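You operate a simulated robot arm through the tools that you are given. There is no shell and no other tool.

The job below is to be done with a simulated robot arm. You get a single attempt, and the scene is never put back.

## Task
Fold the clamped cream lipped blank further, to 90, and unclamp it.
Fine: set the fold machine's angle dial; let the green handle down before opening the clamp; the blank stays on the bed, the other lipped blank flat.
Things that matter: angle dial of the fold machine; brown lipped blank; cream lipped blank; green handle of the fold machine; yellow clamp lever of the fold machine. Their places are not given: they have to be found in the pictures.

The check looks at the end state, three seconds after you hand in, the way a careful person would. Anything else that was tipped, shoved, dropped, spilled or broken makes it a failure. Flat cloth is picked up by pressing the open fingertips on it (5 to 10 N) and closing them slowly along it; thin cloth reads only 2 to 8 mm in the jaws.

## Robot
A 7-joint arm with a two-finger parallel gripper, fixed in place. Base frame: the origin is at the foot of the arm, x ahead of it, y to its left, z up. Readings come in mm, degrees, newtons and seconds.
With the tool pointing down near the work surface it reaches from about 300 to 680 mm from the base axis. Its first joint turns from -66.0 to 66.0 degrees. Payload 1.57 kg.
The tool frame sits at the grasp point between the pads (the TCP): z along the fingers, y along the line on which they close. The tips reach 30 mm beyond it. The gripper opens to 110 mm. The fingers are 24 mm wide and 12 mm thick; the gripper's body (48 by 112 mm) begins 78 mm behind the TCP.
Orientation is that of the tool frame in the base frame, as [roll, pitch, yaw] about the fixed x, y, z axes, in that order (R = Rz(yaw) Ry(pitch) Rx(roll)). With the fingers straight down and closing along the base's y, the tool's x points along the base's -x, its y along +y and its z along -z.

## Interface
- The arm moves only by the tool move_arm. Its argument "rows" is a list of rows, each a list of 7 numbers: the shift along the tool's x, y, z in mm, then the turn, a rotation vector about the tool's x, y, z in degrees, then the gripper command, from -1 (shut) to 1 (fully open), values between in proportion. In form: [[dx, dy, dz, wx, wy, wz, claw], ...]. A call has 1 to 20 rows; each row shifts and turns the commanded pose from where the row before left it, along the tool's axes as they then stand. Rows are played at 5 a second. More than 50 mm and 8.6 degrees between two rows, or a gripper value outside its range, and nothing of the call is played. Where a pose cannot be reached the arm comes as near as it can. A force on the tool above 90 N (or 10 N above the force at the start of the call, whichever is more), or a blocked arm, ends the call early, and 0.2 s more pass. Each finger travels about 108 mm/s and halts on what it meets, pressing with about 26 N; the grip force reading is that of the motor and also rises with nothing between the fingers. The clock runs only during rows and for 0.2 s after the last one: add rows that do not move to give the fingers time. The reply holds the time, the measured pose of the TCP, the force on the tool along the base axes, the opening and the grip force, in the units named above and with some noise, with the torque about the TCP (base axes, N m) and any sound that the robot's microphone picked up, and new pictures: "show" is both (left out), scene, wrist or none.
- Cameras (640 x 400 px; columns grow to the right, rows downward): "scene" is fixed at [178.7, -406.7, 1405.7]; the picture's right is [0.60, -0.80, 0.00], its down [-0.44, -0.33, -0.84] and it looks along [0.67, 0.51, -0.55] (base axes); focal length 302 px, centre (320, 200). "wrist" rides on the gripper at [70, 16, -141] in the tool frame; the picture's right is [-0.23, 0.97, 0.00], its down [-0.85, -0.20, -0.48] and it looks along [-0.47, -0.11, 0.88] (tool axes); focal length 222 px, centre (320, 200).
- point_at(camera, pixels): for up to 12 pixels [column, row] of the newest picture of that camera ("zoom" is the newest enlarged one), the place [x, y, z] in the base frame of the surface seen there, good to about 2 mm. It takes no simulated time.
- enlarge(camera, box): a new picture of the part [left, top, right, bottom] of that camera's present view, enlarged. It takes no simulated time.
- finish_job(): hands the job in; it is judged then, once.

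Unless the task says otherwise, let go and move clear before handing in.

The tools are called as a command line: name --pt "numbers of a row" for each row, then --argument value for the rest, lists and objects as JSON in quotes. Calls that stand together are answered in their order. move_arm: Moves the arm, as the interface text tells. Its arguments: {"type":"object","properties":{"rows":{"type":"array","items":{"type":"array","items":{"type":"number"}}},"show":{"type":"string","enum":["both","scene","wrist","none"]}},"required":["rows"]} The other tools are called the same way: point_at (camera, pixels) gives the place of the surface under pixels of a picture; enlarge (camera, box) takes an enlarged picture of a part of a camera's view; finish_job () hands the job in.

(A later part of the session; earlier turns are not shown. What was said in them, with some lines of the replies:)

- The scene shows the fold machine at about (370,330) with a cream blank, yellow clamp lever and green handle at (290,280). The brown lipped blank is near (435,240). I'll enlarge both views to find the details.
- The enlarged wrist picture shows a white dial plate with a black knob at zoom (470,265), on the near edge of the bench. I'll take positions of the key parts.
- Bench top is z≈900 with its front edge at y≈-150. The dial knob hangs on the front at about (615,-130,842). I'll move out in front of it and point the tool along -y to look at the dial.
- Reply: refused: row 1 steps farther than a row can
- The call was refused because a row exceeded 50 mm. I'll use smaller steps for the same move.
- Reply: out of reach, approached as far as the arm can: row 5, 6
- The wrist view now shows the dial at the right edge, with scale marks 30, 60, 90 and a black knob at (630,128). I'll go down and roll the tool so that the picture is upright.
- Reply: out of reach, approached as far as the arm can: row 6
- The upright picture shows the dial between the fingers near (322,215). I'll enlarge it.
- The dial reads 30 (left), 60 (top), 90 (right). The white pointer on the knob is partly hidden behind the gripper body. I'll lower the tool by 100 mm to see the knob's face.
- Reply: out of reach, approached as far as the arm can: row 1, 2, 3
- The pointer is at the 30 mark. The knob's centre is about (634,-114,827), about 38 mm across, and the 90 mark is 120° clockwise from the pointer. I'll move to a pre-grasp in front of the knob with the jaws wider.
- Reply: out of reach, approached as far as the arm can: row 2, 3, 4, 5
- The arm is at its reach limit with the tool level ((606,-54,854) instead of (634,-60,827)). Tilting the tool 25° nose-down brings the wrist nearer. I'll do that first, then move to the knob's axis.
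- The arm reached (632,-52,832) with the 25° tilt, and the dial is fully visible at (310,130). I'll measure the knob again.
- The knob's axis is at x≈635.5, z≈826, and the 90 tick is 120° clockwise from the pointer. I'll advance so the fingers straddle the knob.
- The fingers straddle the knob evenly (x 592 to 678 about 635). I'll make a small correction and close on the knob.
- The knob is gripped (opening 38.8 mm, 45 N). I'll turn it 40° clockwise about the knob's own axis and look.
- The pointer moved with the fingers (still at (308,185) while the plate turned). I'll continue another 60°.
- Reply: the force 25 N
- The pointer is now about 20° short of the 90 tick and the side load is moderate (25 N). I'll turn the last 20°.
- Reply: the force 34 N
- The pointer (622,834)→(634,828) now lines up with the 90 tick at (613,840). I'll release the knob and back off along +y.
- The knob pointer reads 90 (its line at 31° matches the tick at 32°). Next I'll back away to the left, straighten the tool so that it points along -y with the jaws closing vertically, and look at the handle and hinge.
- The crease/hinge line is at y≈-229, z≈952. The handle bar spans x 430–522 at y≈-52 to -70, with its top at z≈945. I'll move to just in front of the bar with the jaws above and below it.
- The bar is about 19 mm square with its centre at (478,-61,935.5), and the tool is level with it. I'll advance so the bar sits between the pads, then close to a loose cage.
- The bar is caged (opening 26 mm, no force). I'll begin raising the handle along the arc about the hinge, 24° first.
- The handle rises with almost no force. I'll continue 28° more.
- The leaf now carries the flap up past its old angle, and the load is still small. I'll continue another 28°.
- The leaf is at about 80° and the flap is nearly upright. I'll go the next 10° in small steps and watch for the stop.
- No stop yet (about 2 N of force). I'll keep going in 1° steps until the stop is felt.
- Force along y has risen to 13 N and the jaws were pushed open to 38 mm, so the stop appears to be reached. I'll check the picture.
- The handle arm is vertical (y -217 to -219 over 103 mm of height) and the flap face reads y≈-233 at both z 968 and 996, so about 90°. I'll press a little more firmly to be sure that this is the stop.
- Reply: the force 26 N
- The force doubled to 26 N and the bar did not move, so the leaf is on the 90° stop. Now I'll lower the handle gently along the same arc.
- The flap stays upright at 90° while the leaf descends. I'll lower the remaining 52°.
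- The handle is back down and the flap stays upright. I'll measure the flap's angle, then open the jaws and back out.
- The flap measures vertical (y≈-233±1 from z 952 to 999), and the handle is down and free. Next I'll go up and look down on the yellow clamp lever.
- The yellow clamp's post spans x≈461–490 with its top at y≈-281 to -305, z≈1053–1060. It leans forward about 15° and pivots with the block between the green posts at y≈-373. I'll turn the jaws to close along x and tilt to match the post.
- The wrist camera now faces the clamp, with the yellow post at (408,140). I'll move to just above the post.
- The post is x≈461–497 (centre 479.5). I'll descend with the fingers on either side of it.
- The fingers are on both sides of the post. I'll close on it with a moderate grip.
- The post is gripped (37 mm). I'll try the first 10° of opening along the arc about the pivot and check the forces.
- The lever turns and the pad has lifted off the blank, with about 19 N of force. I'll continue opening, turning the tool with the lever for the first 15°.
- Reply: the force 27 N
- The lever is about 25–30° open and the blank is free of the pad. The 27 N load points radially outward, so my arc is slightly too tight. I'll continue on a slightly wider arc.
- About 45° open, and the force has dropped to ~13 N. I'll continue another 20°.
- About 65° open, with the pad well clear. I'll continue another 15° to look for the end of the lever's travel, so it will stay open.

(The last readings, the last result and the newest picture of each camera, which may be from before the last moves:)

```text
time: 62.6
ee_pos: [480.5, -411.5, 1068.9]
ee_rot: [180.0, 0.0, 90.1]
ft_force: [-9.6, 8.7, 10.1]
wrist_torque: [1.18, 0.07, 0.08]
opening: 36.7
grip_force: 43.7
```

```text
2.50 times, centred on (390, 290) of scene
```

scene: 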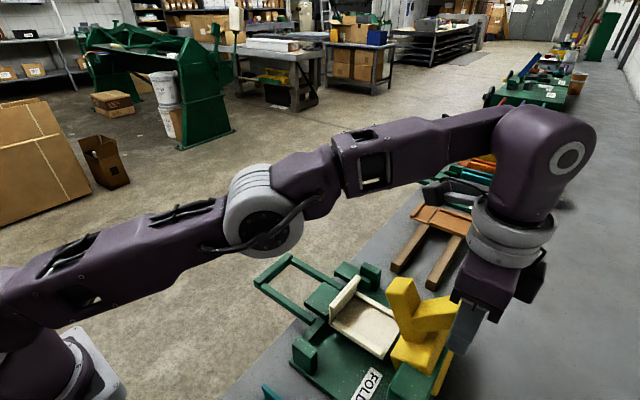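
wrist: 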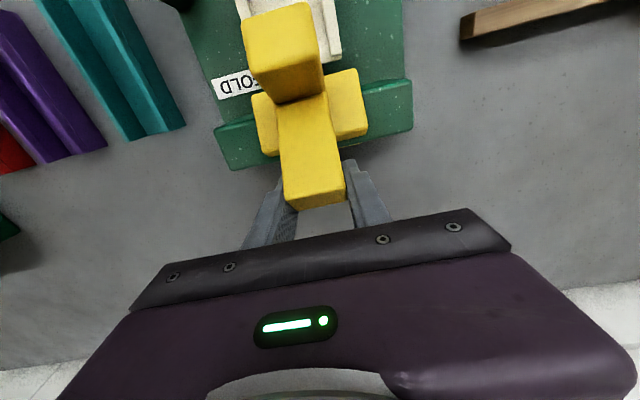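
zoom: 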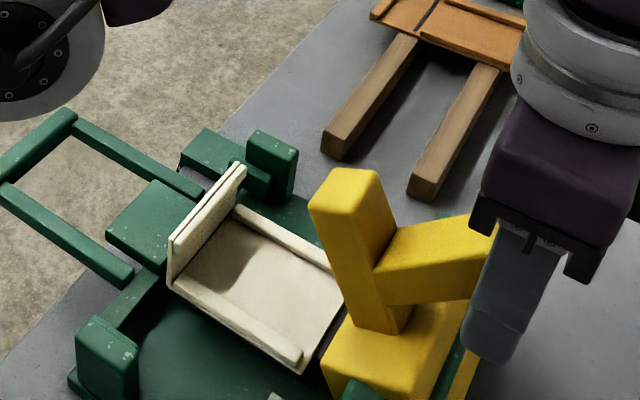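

About 80° open, no end stop yet, and forces are low. I'll go about 10° further, tilting the tool slightly back to stay in reach.

move_arm --pt "-3.8 0 1.75 0 -2 0 -0.7" --pt "-3.8 0 1.7 0 -2 0 -0.7" --pt "-3.9 0 1.9 0 -2 0 -0.7" --pt "-4.0 0 1.8 0 -2 0 -0.7" --pt "0 0 0 0 0 0 -0.7" --show "both"

enlarge --camera "scene" --box '[300, 210, 480, 370]'

```text
time: 63.8
ee_pos: [479.2, -426.5, 1064.7]
ee_rot: [179.9, 8.0, 90.0]
ft_force: [-1.5, 11.6, 6.0]
wrist_torque: [1.17, 0.09, -0.01]
opening: 36.8
grip_force: 43.2
```

scene: 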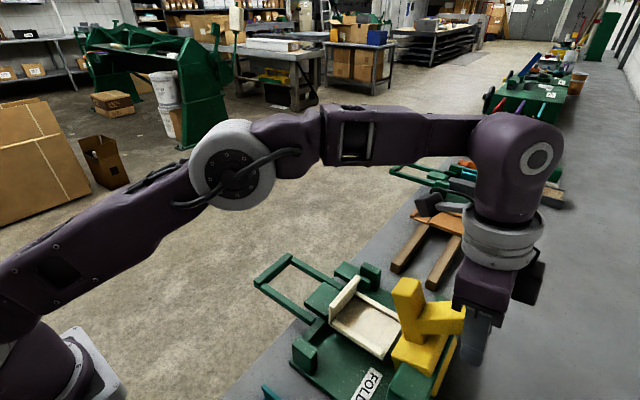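
wrist: 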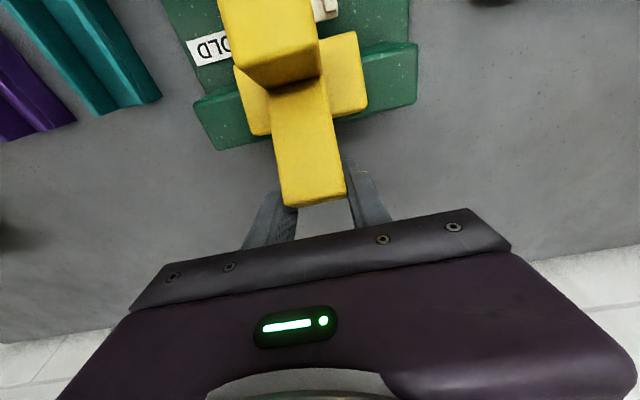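

```text
2.50 times, centred on (390, 290) of scene
```

zoom: 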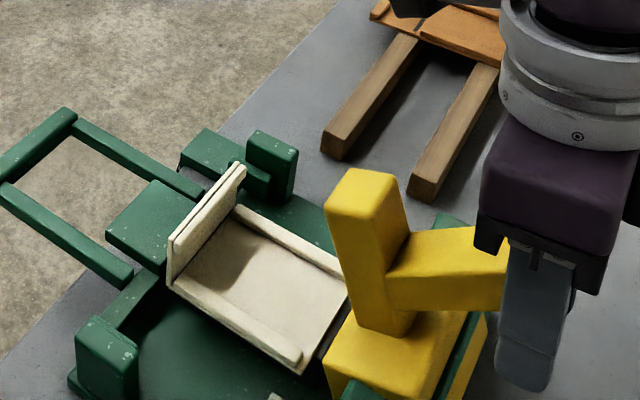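

The lever is about 88° open and its pad arm is upright. I'll release it slowly and watch whether it stays.

move_arm --pt "0 0 0 0 0 0 -0.45" --pt "0 0 0 0 0 0 -0.3" --pt "0 0 0 0 0 0 -0.15" --pt "0 0 0 0 0 0 0" --pt "0 0 0 0 0 0 0.2" --pt "0 0 0 0 0 0 0.2" --pt "0 0 0 0 0 0 0.2" --show "both"

enlarge --camera "scene" --box '[300, 210, 480, 370]'

```text
time: 65.4
ee_pos: [481.1, -427.9, 1064.5]
ee_rot: [180.0, 8.1, 90.0]
ft_force: [-1.1, 0.4, -0.1]
wrist_torque: [-0.01, -0.01, 0.03]
opening: 66.2
grip_force: 0.1
```

scene: 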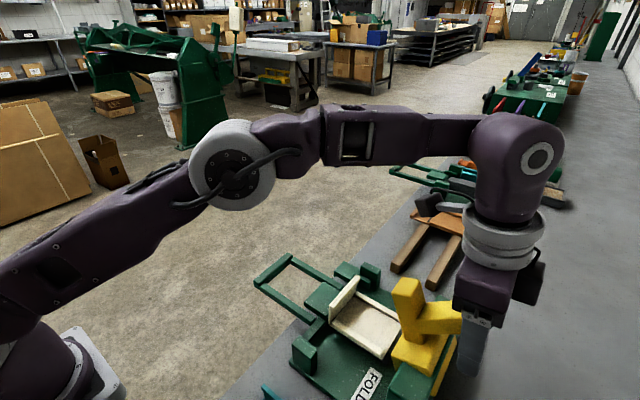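
wrist: 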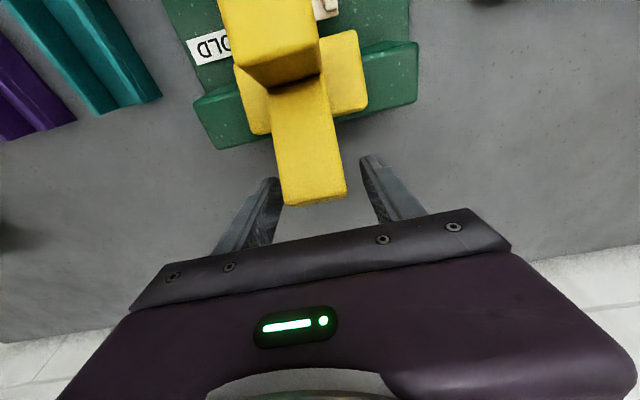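

```text
2.50 times, centred on (390, 290) of scene
```

zoom: 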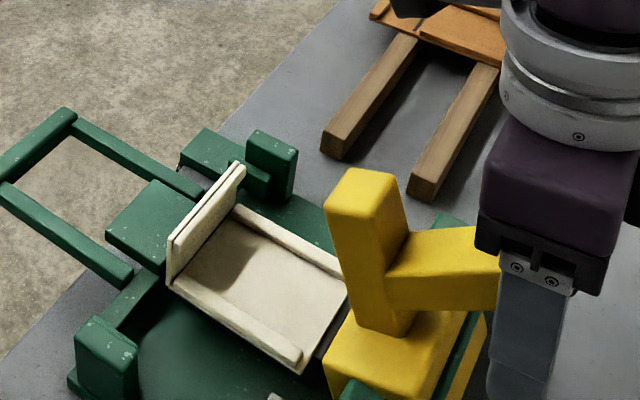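

The lever stays open on its own with the jaws clear of it. I'll rise straight up out of the way, tilting back a little to stay within reach.

move_arm --pt "0 0 -12 0 -3 0 0.2" --pt "0 0 -15 0 -3 0 0.2" --pt "0 0 -15 0 -3 0 0.2" --pt "0 0 -15 0 -3 0 0.2" --pt "0 0 -15 0 -3 0 0.2" --pt "0 0 -15 0 0 0 0.2" --show "both"

```text
time: 66.8
ee_pos: [480.2, -404.8, 1148.2]
ee_rot: [180.0, 23.2, 90.0]
ft_force: [0.5, 0.7, -0.7]
wrist_torque: [0.01, -0.02, -0.03]
opening: 66.1
grip_force: 0.0
```

scene: 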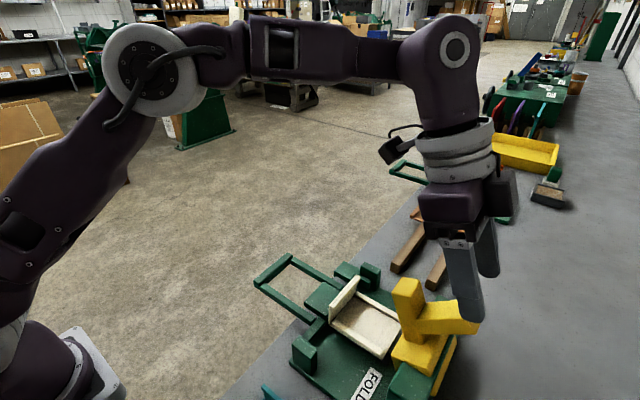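
wrist: 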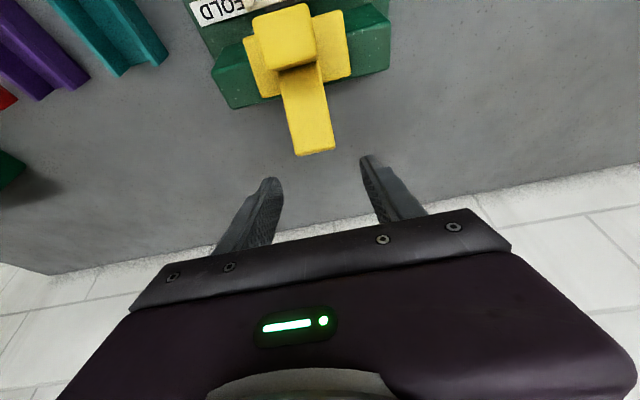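

The fingers are above the lever, which stays open with its arm upright at (285,40). I'll rise further and come back toward the front to check everything.

move_arm --pt "-8 0 -20 0 0 0 0.2" --pt "-8 0 -20 0 0 0 0.2" --pt "-8 0 -20 0 0 0 0.2" --pt "36 0 -15 0 0 0 0.2" --pt "36 0 -15 0 0 0 0.2" --pt "36 0 -15 0 0 0 0.2" --pt "36 0 -15 0 0 0 0.2" --pt "36 0 -15 0 0 0 0.2" --pt "36 0 -15 0 0 0 0.2" --pt "36 0 -15 0 0 0 0.2" --pt "36 0 -15 0 0 0 0.2" --pt "0 0 0 0 0 0 0.2" --show "both"

enlarge --camera "wrist" --box '[220, 40, 440, 220]'

enlarge --camera "scene" --box '[250, 230, 490, 400]'

```text
time: 69.4
ee_pos: [480.1, -90.8, 1210.4]
ee_rot: [180.0, 22.9, 90.0]
ft_force: [0.7, 0.4, -0.2]
wrist_torque: [-0.05, 0.04, 0.03]
opening: 66.1
grip_force: 0.1
```

scene: 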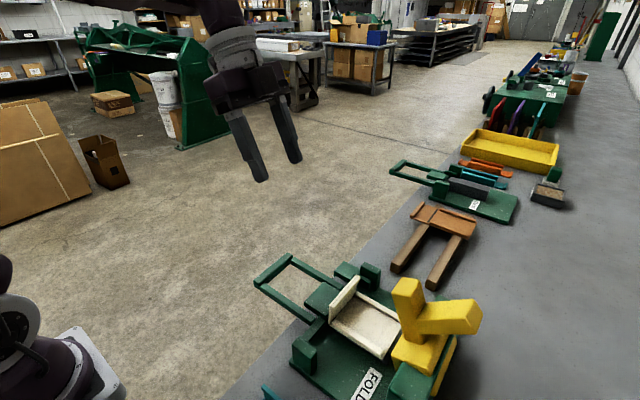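
wrist: 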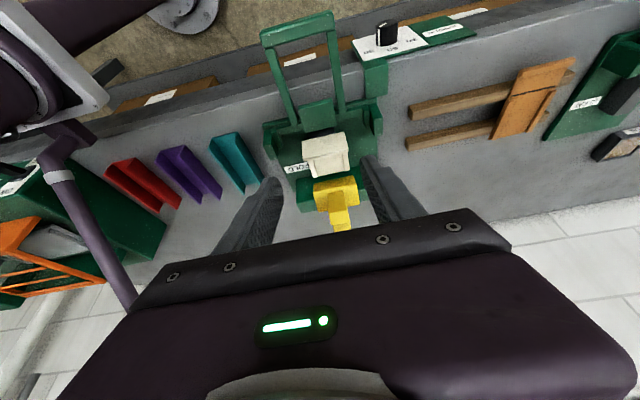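

```text
2.22 times, centred on (330, 130) of wrist
```

zoom: 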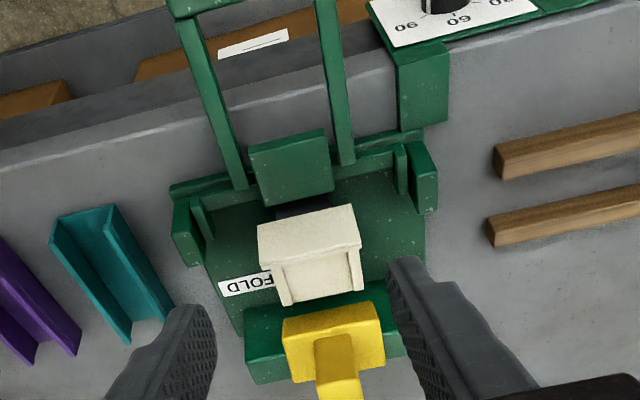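

```text
2.35 times, centred on (370, 315) of scene
```

zoom: 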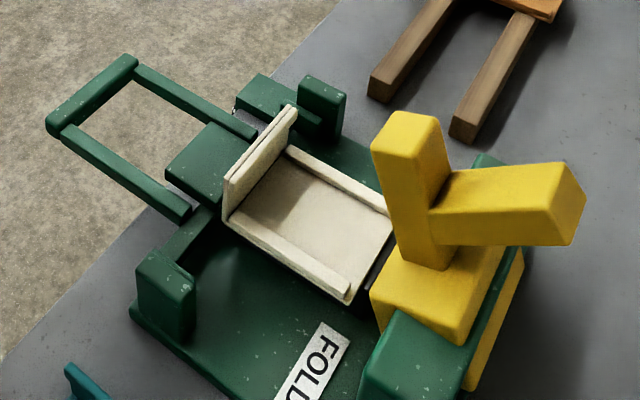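

Everything looks right: handle down, flap upright, clamp open. I'll check the flap's angle and take a closer look at the dial.

enlarge --camera "scene" --box '[320, 265, 400, 365]'

enlarge --camera "wrist" --box '[340, 0, 480, 90]'

```text
4.00 times, centred on (360, 315) of scene
```

zoom: 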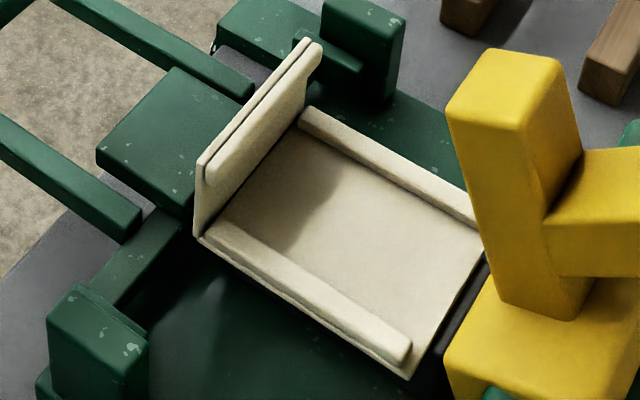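

```text
4.44 times, centred on (410, 45) of wrist
```

zoom: 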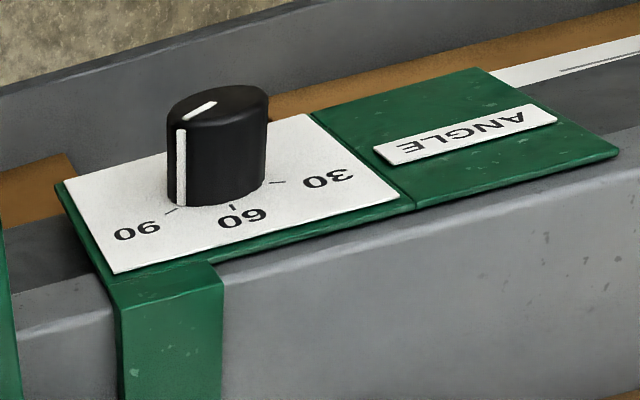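

point_at --camera "zoom" --pixels '[[183, 200], [181, 140], [173, 210], [215, 102], [186, 113]]'

enlarge --camera "scene" --box '[320, 265, 400, 365]'

point_at --camera "zoom" --pixels '[[198, 225], [202, 195], [212, 212], [245, 185], [270, 155], [290, 125], [225, 200], [250, 165], [203, 165], [199, 232], [300, 60], [305, 95]]'

```text
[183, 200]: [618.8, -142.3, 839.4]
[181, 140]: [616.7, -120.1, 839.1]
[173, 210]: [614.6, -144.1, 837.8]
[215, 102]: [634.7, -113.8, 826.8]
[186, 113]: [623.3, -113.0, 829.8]
```

```text
4.00 times, centred on (360, 315) of scene
```

zoom: 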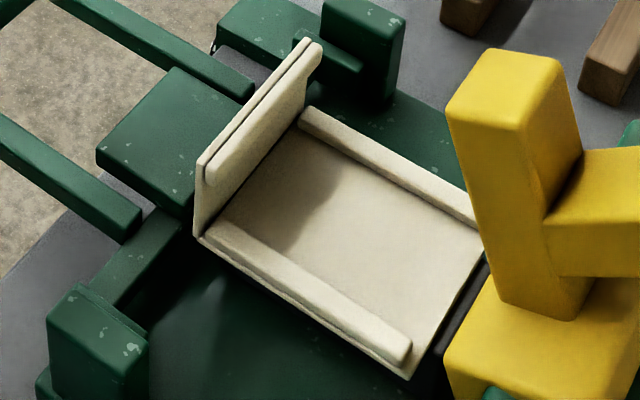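

```text
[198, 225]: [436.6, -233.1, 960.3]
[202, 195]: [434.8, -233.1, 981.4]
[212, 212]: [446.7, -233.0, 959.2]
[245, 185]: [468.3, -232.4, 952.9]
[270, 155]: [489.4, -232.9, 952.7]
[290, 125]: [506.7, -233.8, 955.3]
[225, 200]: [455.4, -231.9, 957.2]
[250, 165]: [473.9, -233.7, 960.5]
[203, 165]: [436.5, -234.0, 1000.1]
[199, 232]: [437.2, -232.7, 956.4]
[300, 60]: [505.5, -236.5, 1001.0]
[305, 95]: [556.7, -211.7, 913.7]
```

The flap face is at y≈-233 from z 953 to 1000, so it is at 90°, and the dial pointer lines up with the 90 tick. I'll do one last check of the handle height and the brown blank.

point_at --camera "scene" --pixels '[[262, 278], [292, 258], [260, 284], [460, 220], [430, 210], [408, 285], [470, 310], [400, 300]]'

enlarge --camera "scene" --box '[370, 130, 580, 300]'

```text
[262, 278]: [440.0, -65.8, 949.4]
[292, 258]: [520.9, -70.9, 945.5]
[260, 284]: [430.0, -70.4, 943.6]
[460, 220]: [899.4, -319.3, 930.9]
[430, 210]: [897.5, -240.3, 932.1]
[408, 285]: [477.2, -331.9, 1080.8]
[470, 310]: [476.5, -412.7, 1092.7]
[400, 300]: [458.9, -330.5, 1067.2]
```

```text
2.35 times, centred on (475, 215) of scene
```

zoom: 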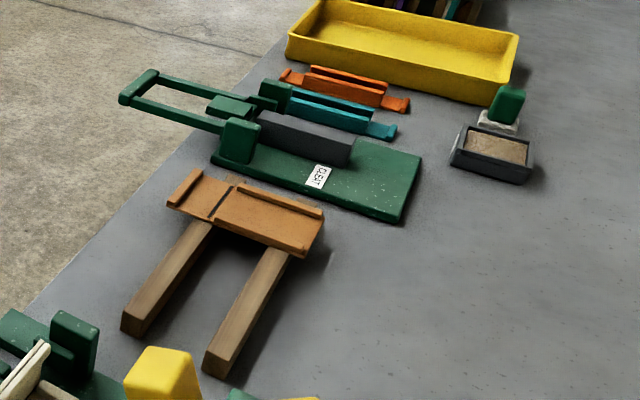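

The handle bar reads about 1–4 mm higher than at the start. I'll compare it in the same enlarged view as at the beginning.

enlarge --camera "scene" --box '[245, 240, 405, 345]'

point_at --camera "zoom" --pixels '[[60, 162], [185, 62], [192, 72], [80, 178], [275, 312], [280, 345], [430, 165], [120, 110], [150, 90], [90, 135], [100, 125], [130, 102]]'

```text
3.81 times, centred on (325, 292) of scene
```

zoom: 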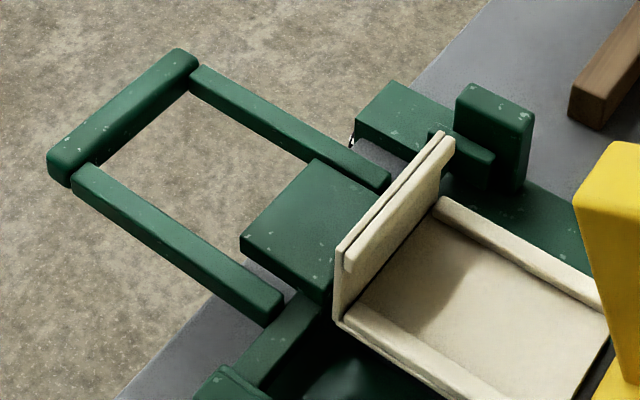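

```text
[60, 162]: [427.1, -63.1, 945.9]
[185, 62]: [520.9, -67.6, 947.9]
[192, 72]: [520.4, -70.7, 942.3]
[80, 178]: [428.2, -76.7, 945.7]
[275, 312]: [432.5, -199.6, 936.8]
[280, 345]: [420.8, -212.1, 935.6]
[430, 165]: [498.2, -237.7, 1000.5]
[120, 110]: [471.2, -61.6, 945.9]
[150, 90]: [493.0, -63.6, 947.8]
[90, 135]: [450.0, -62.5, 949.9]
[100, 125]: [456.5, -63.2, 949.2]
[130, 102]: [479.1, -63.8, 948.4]
```

The handle is down to within about 1° (bar top z≈948 against 945 at the start). The flap is at 90°, the dial is on 90, the clamp lever is open and holding, and the cream blank is on the bed. The brown blank is unmoved at the same coordinates and the gripper is clear, so I'm handing in.

finish_job

```text
The job is handed in.
```

The cream lipped blank is folded to 90° and unclamped, and the job is handed in; I have not seen the check's result.

- **Dial:** I turned it from 30 to 90, and its pointer lines up with the 90 mark. The fold stop was felt at about 90°.
- **Fold:** the flap reads upright, with its face within about 1 mm of vertical from bottom to top. It stayed up after the leaf came down.
- **Handle:** I let it down before opening the clamp. It rests about 3 mm higher at the bar than at the start, roughly 1°, and I left it there.
- **Clamp:** the yellow lever is open nearly 90° and stays there on its own. The cream blank is still on the bed.
- **Brown blank:** it is flat and reads the same place as at the start.

The gripper is open and clear above the machine.
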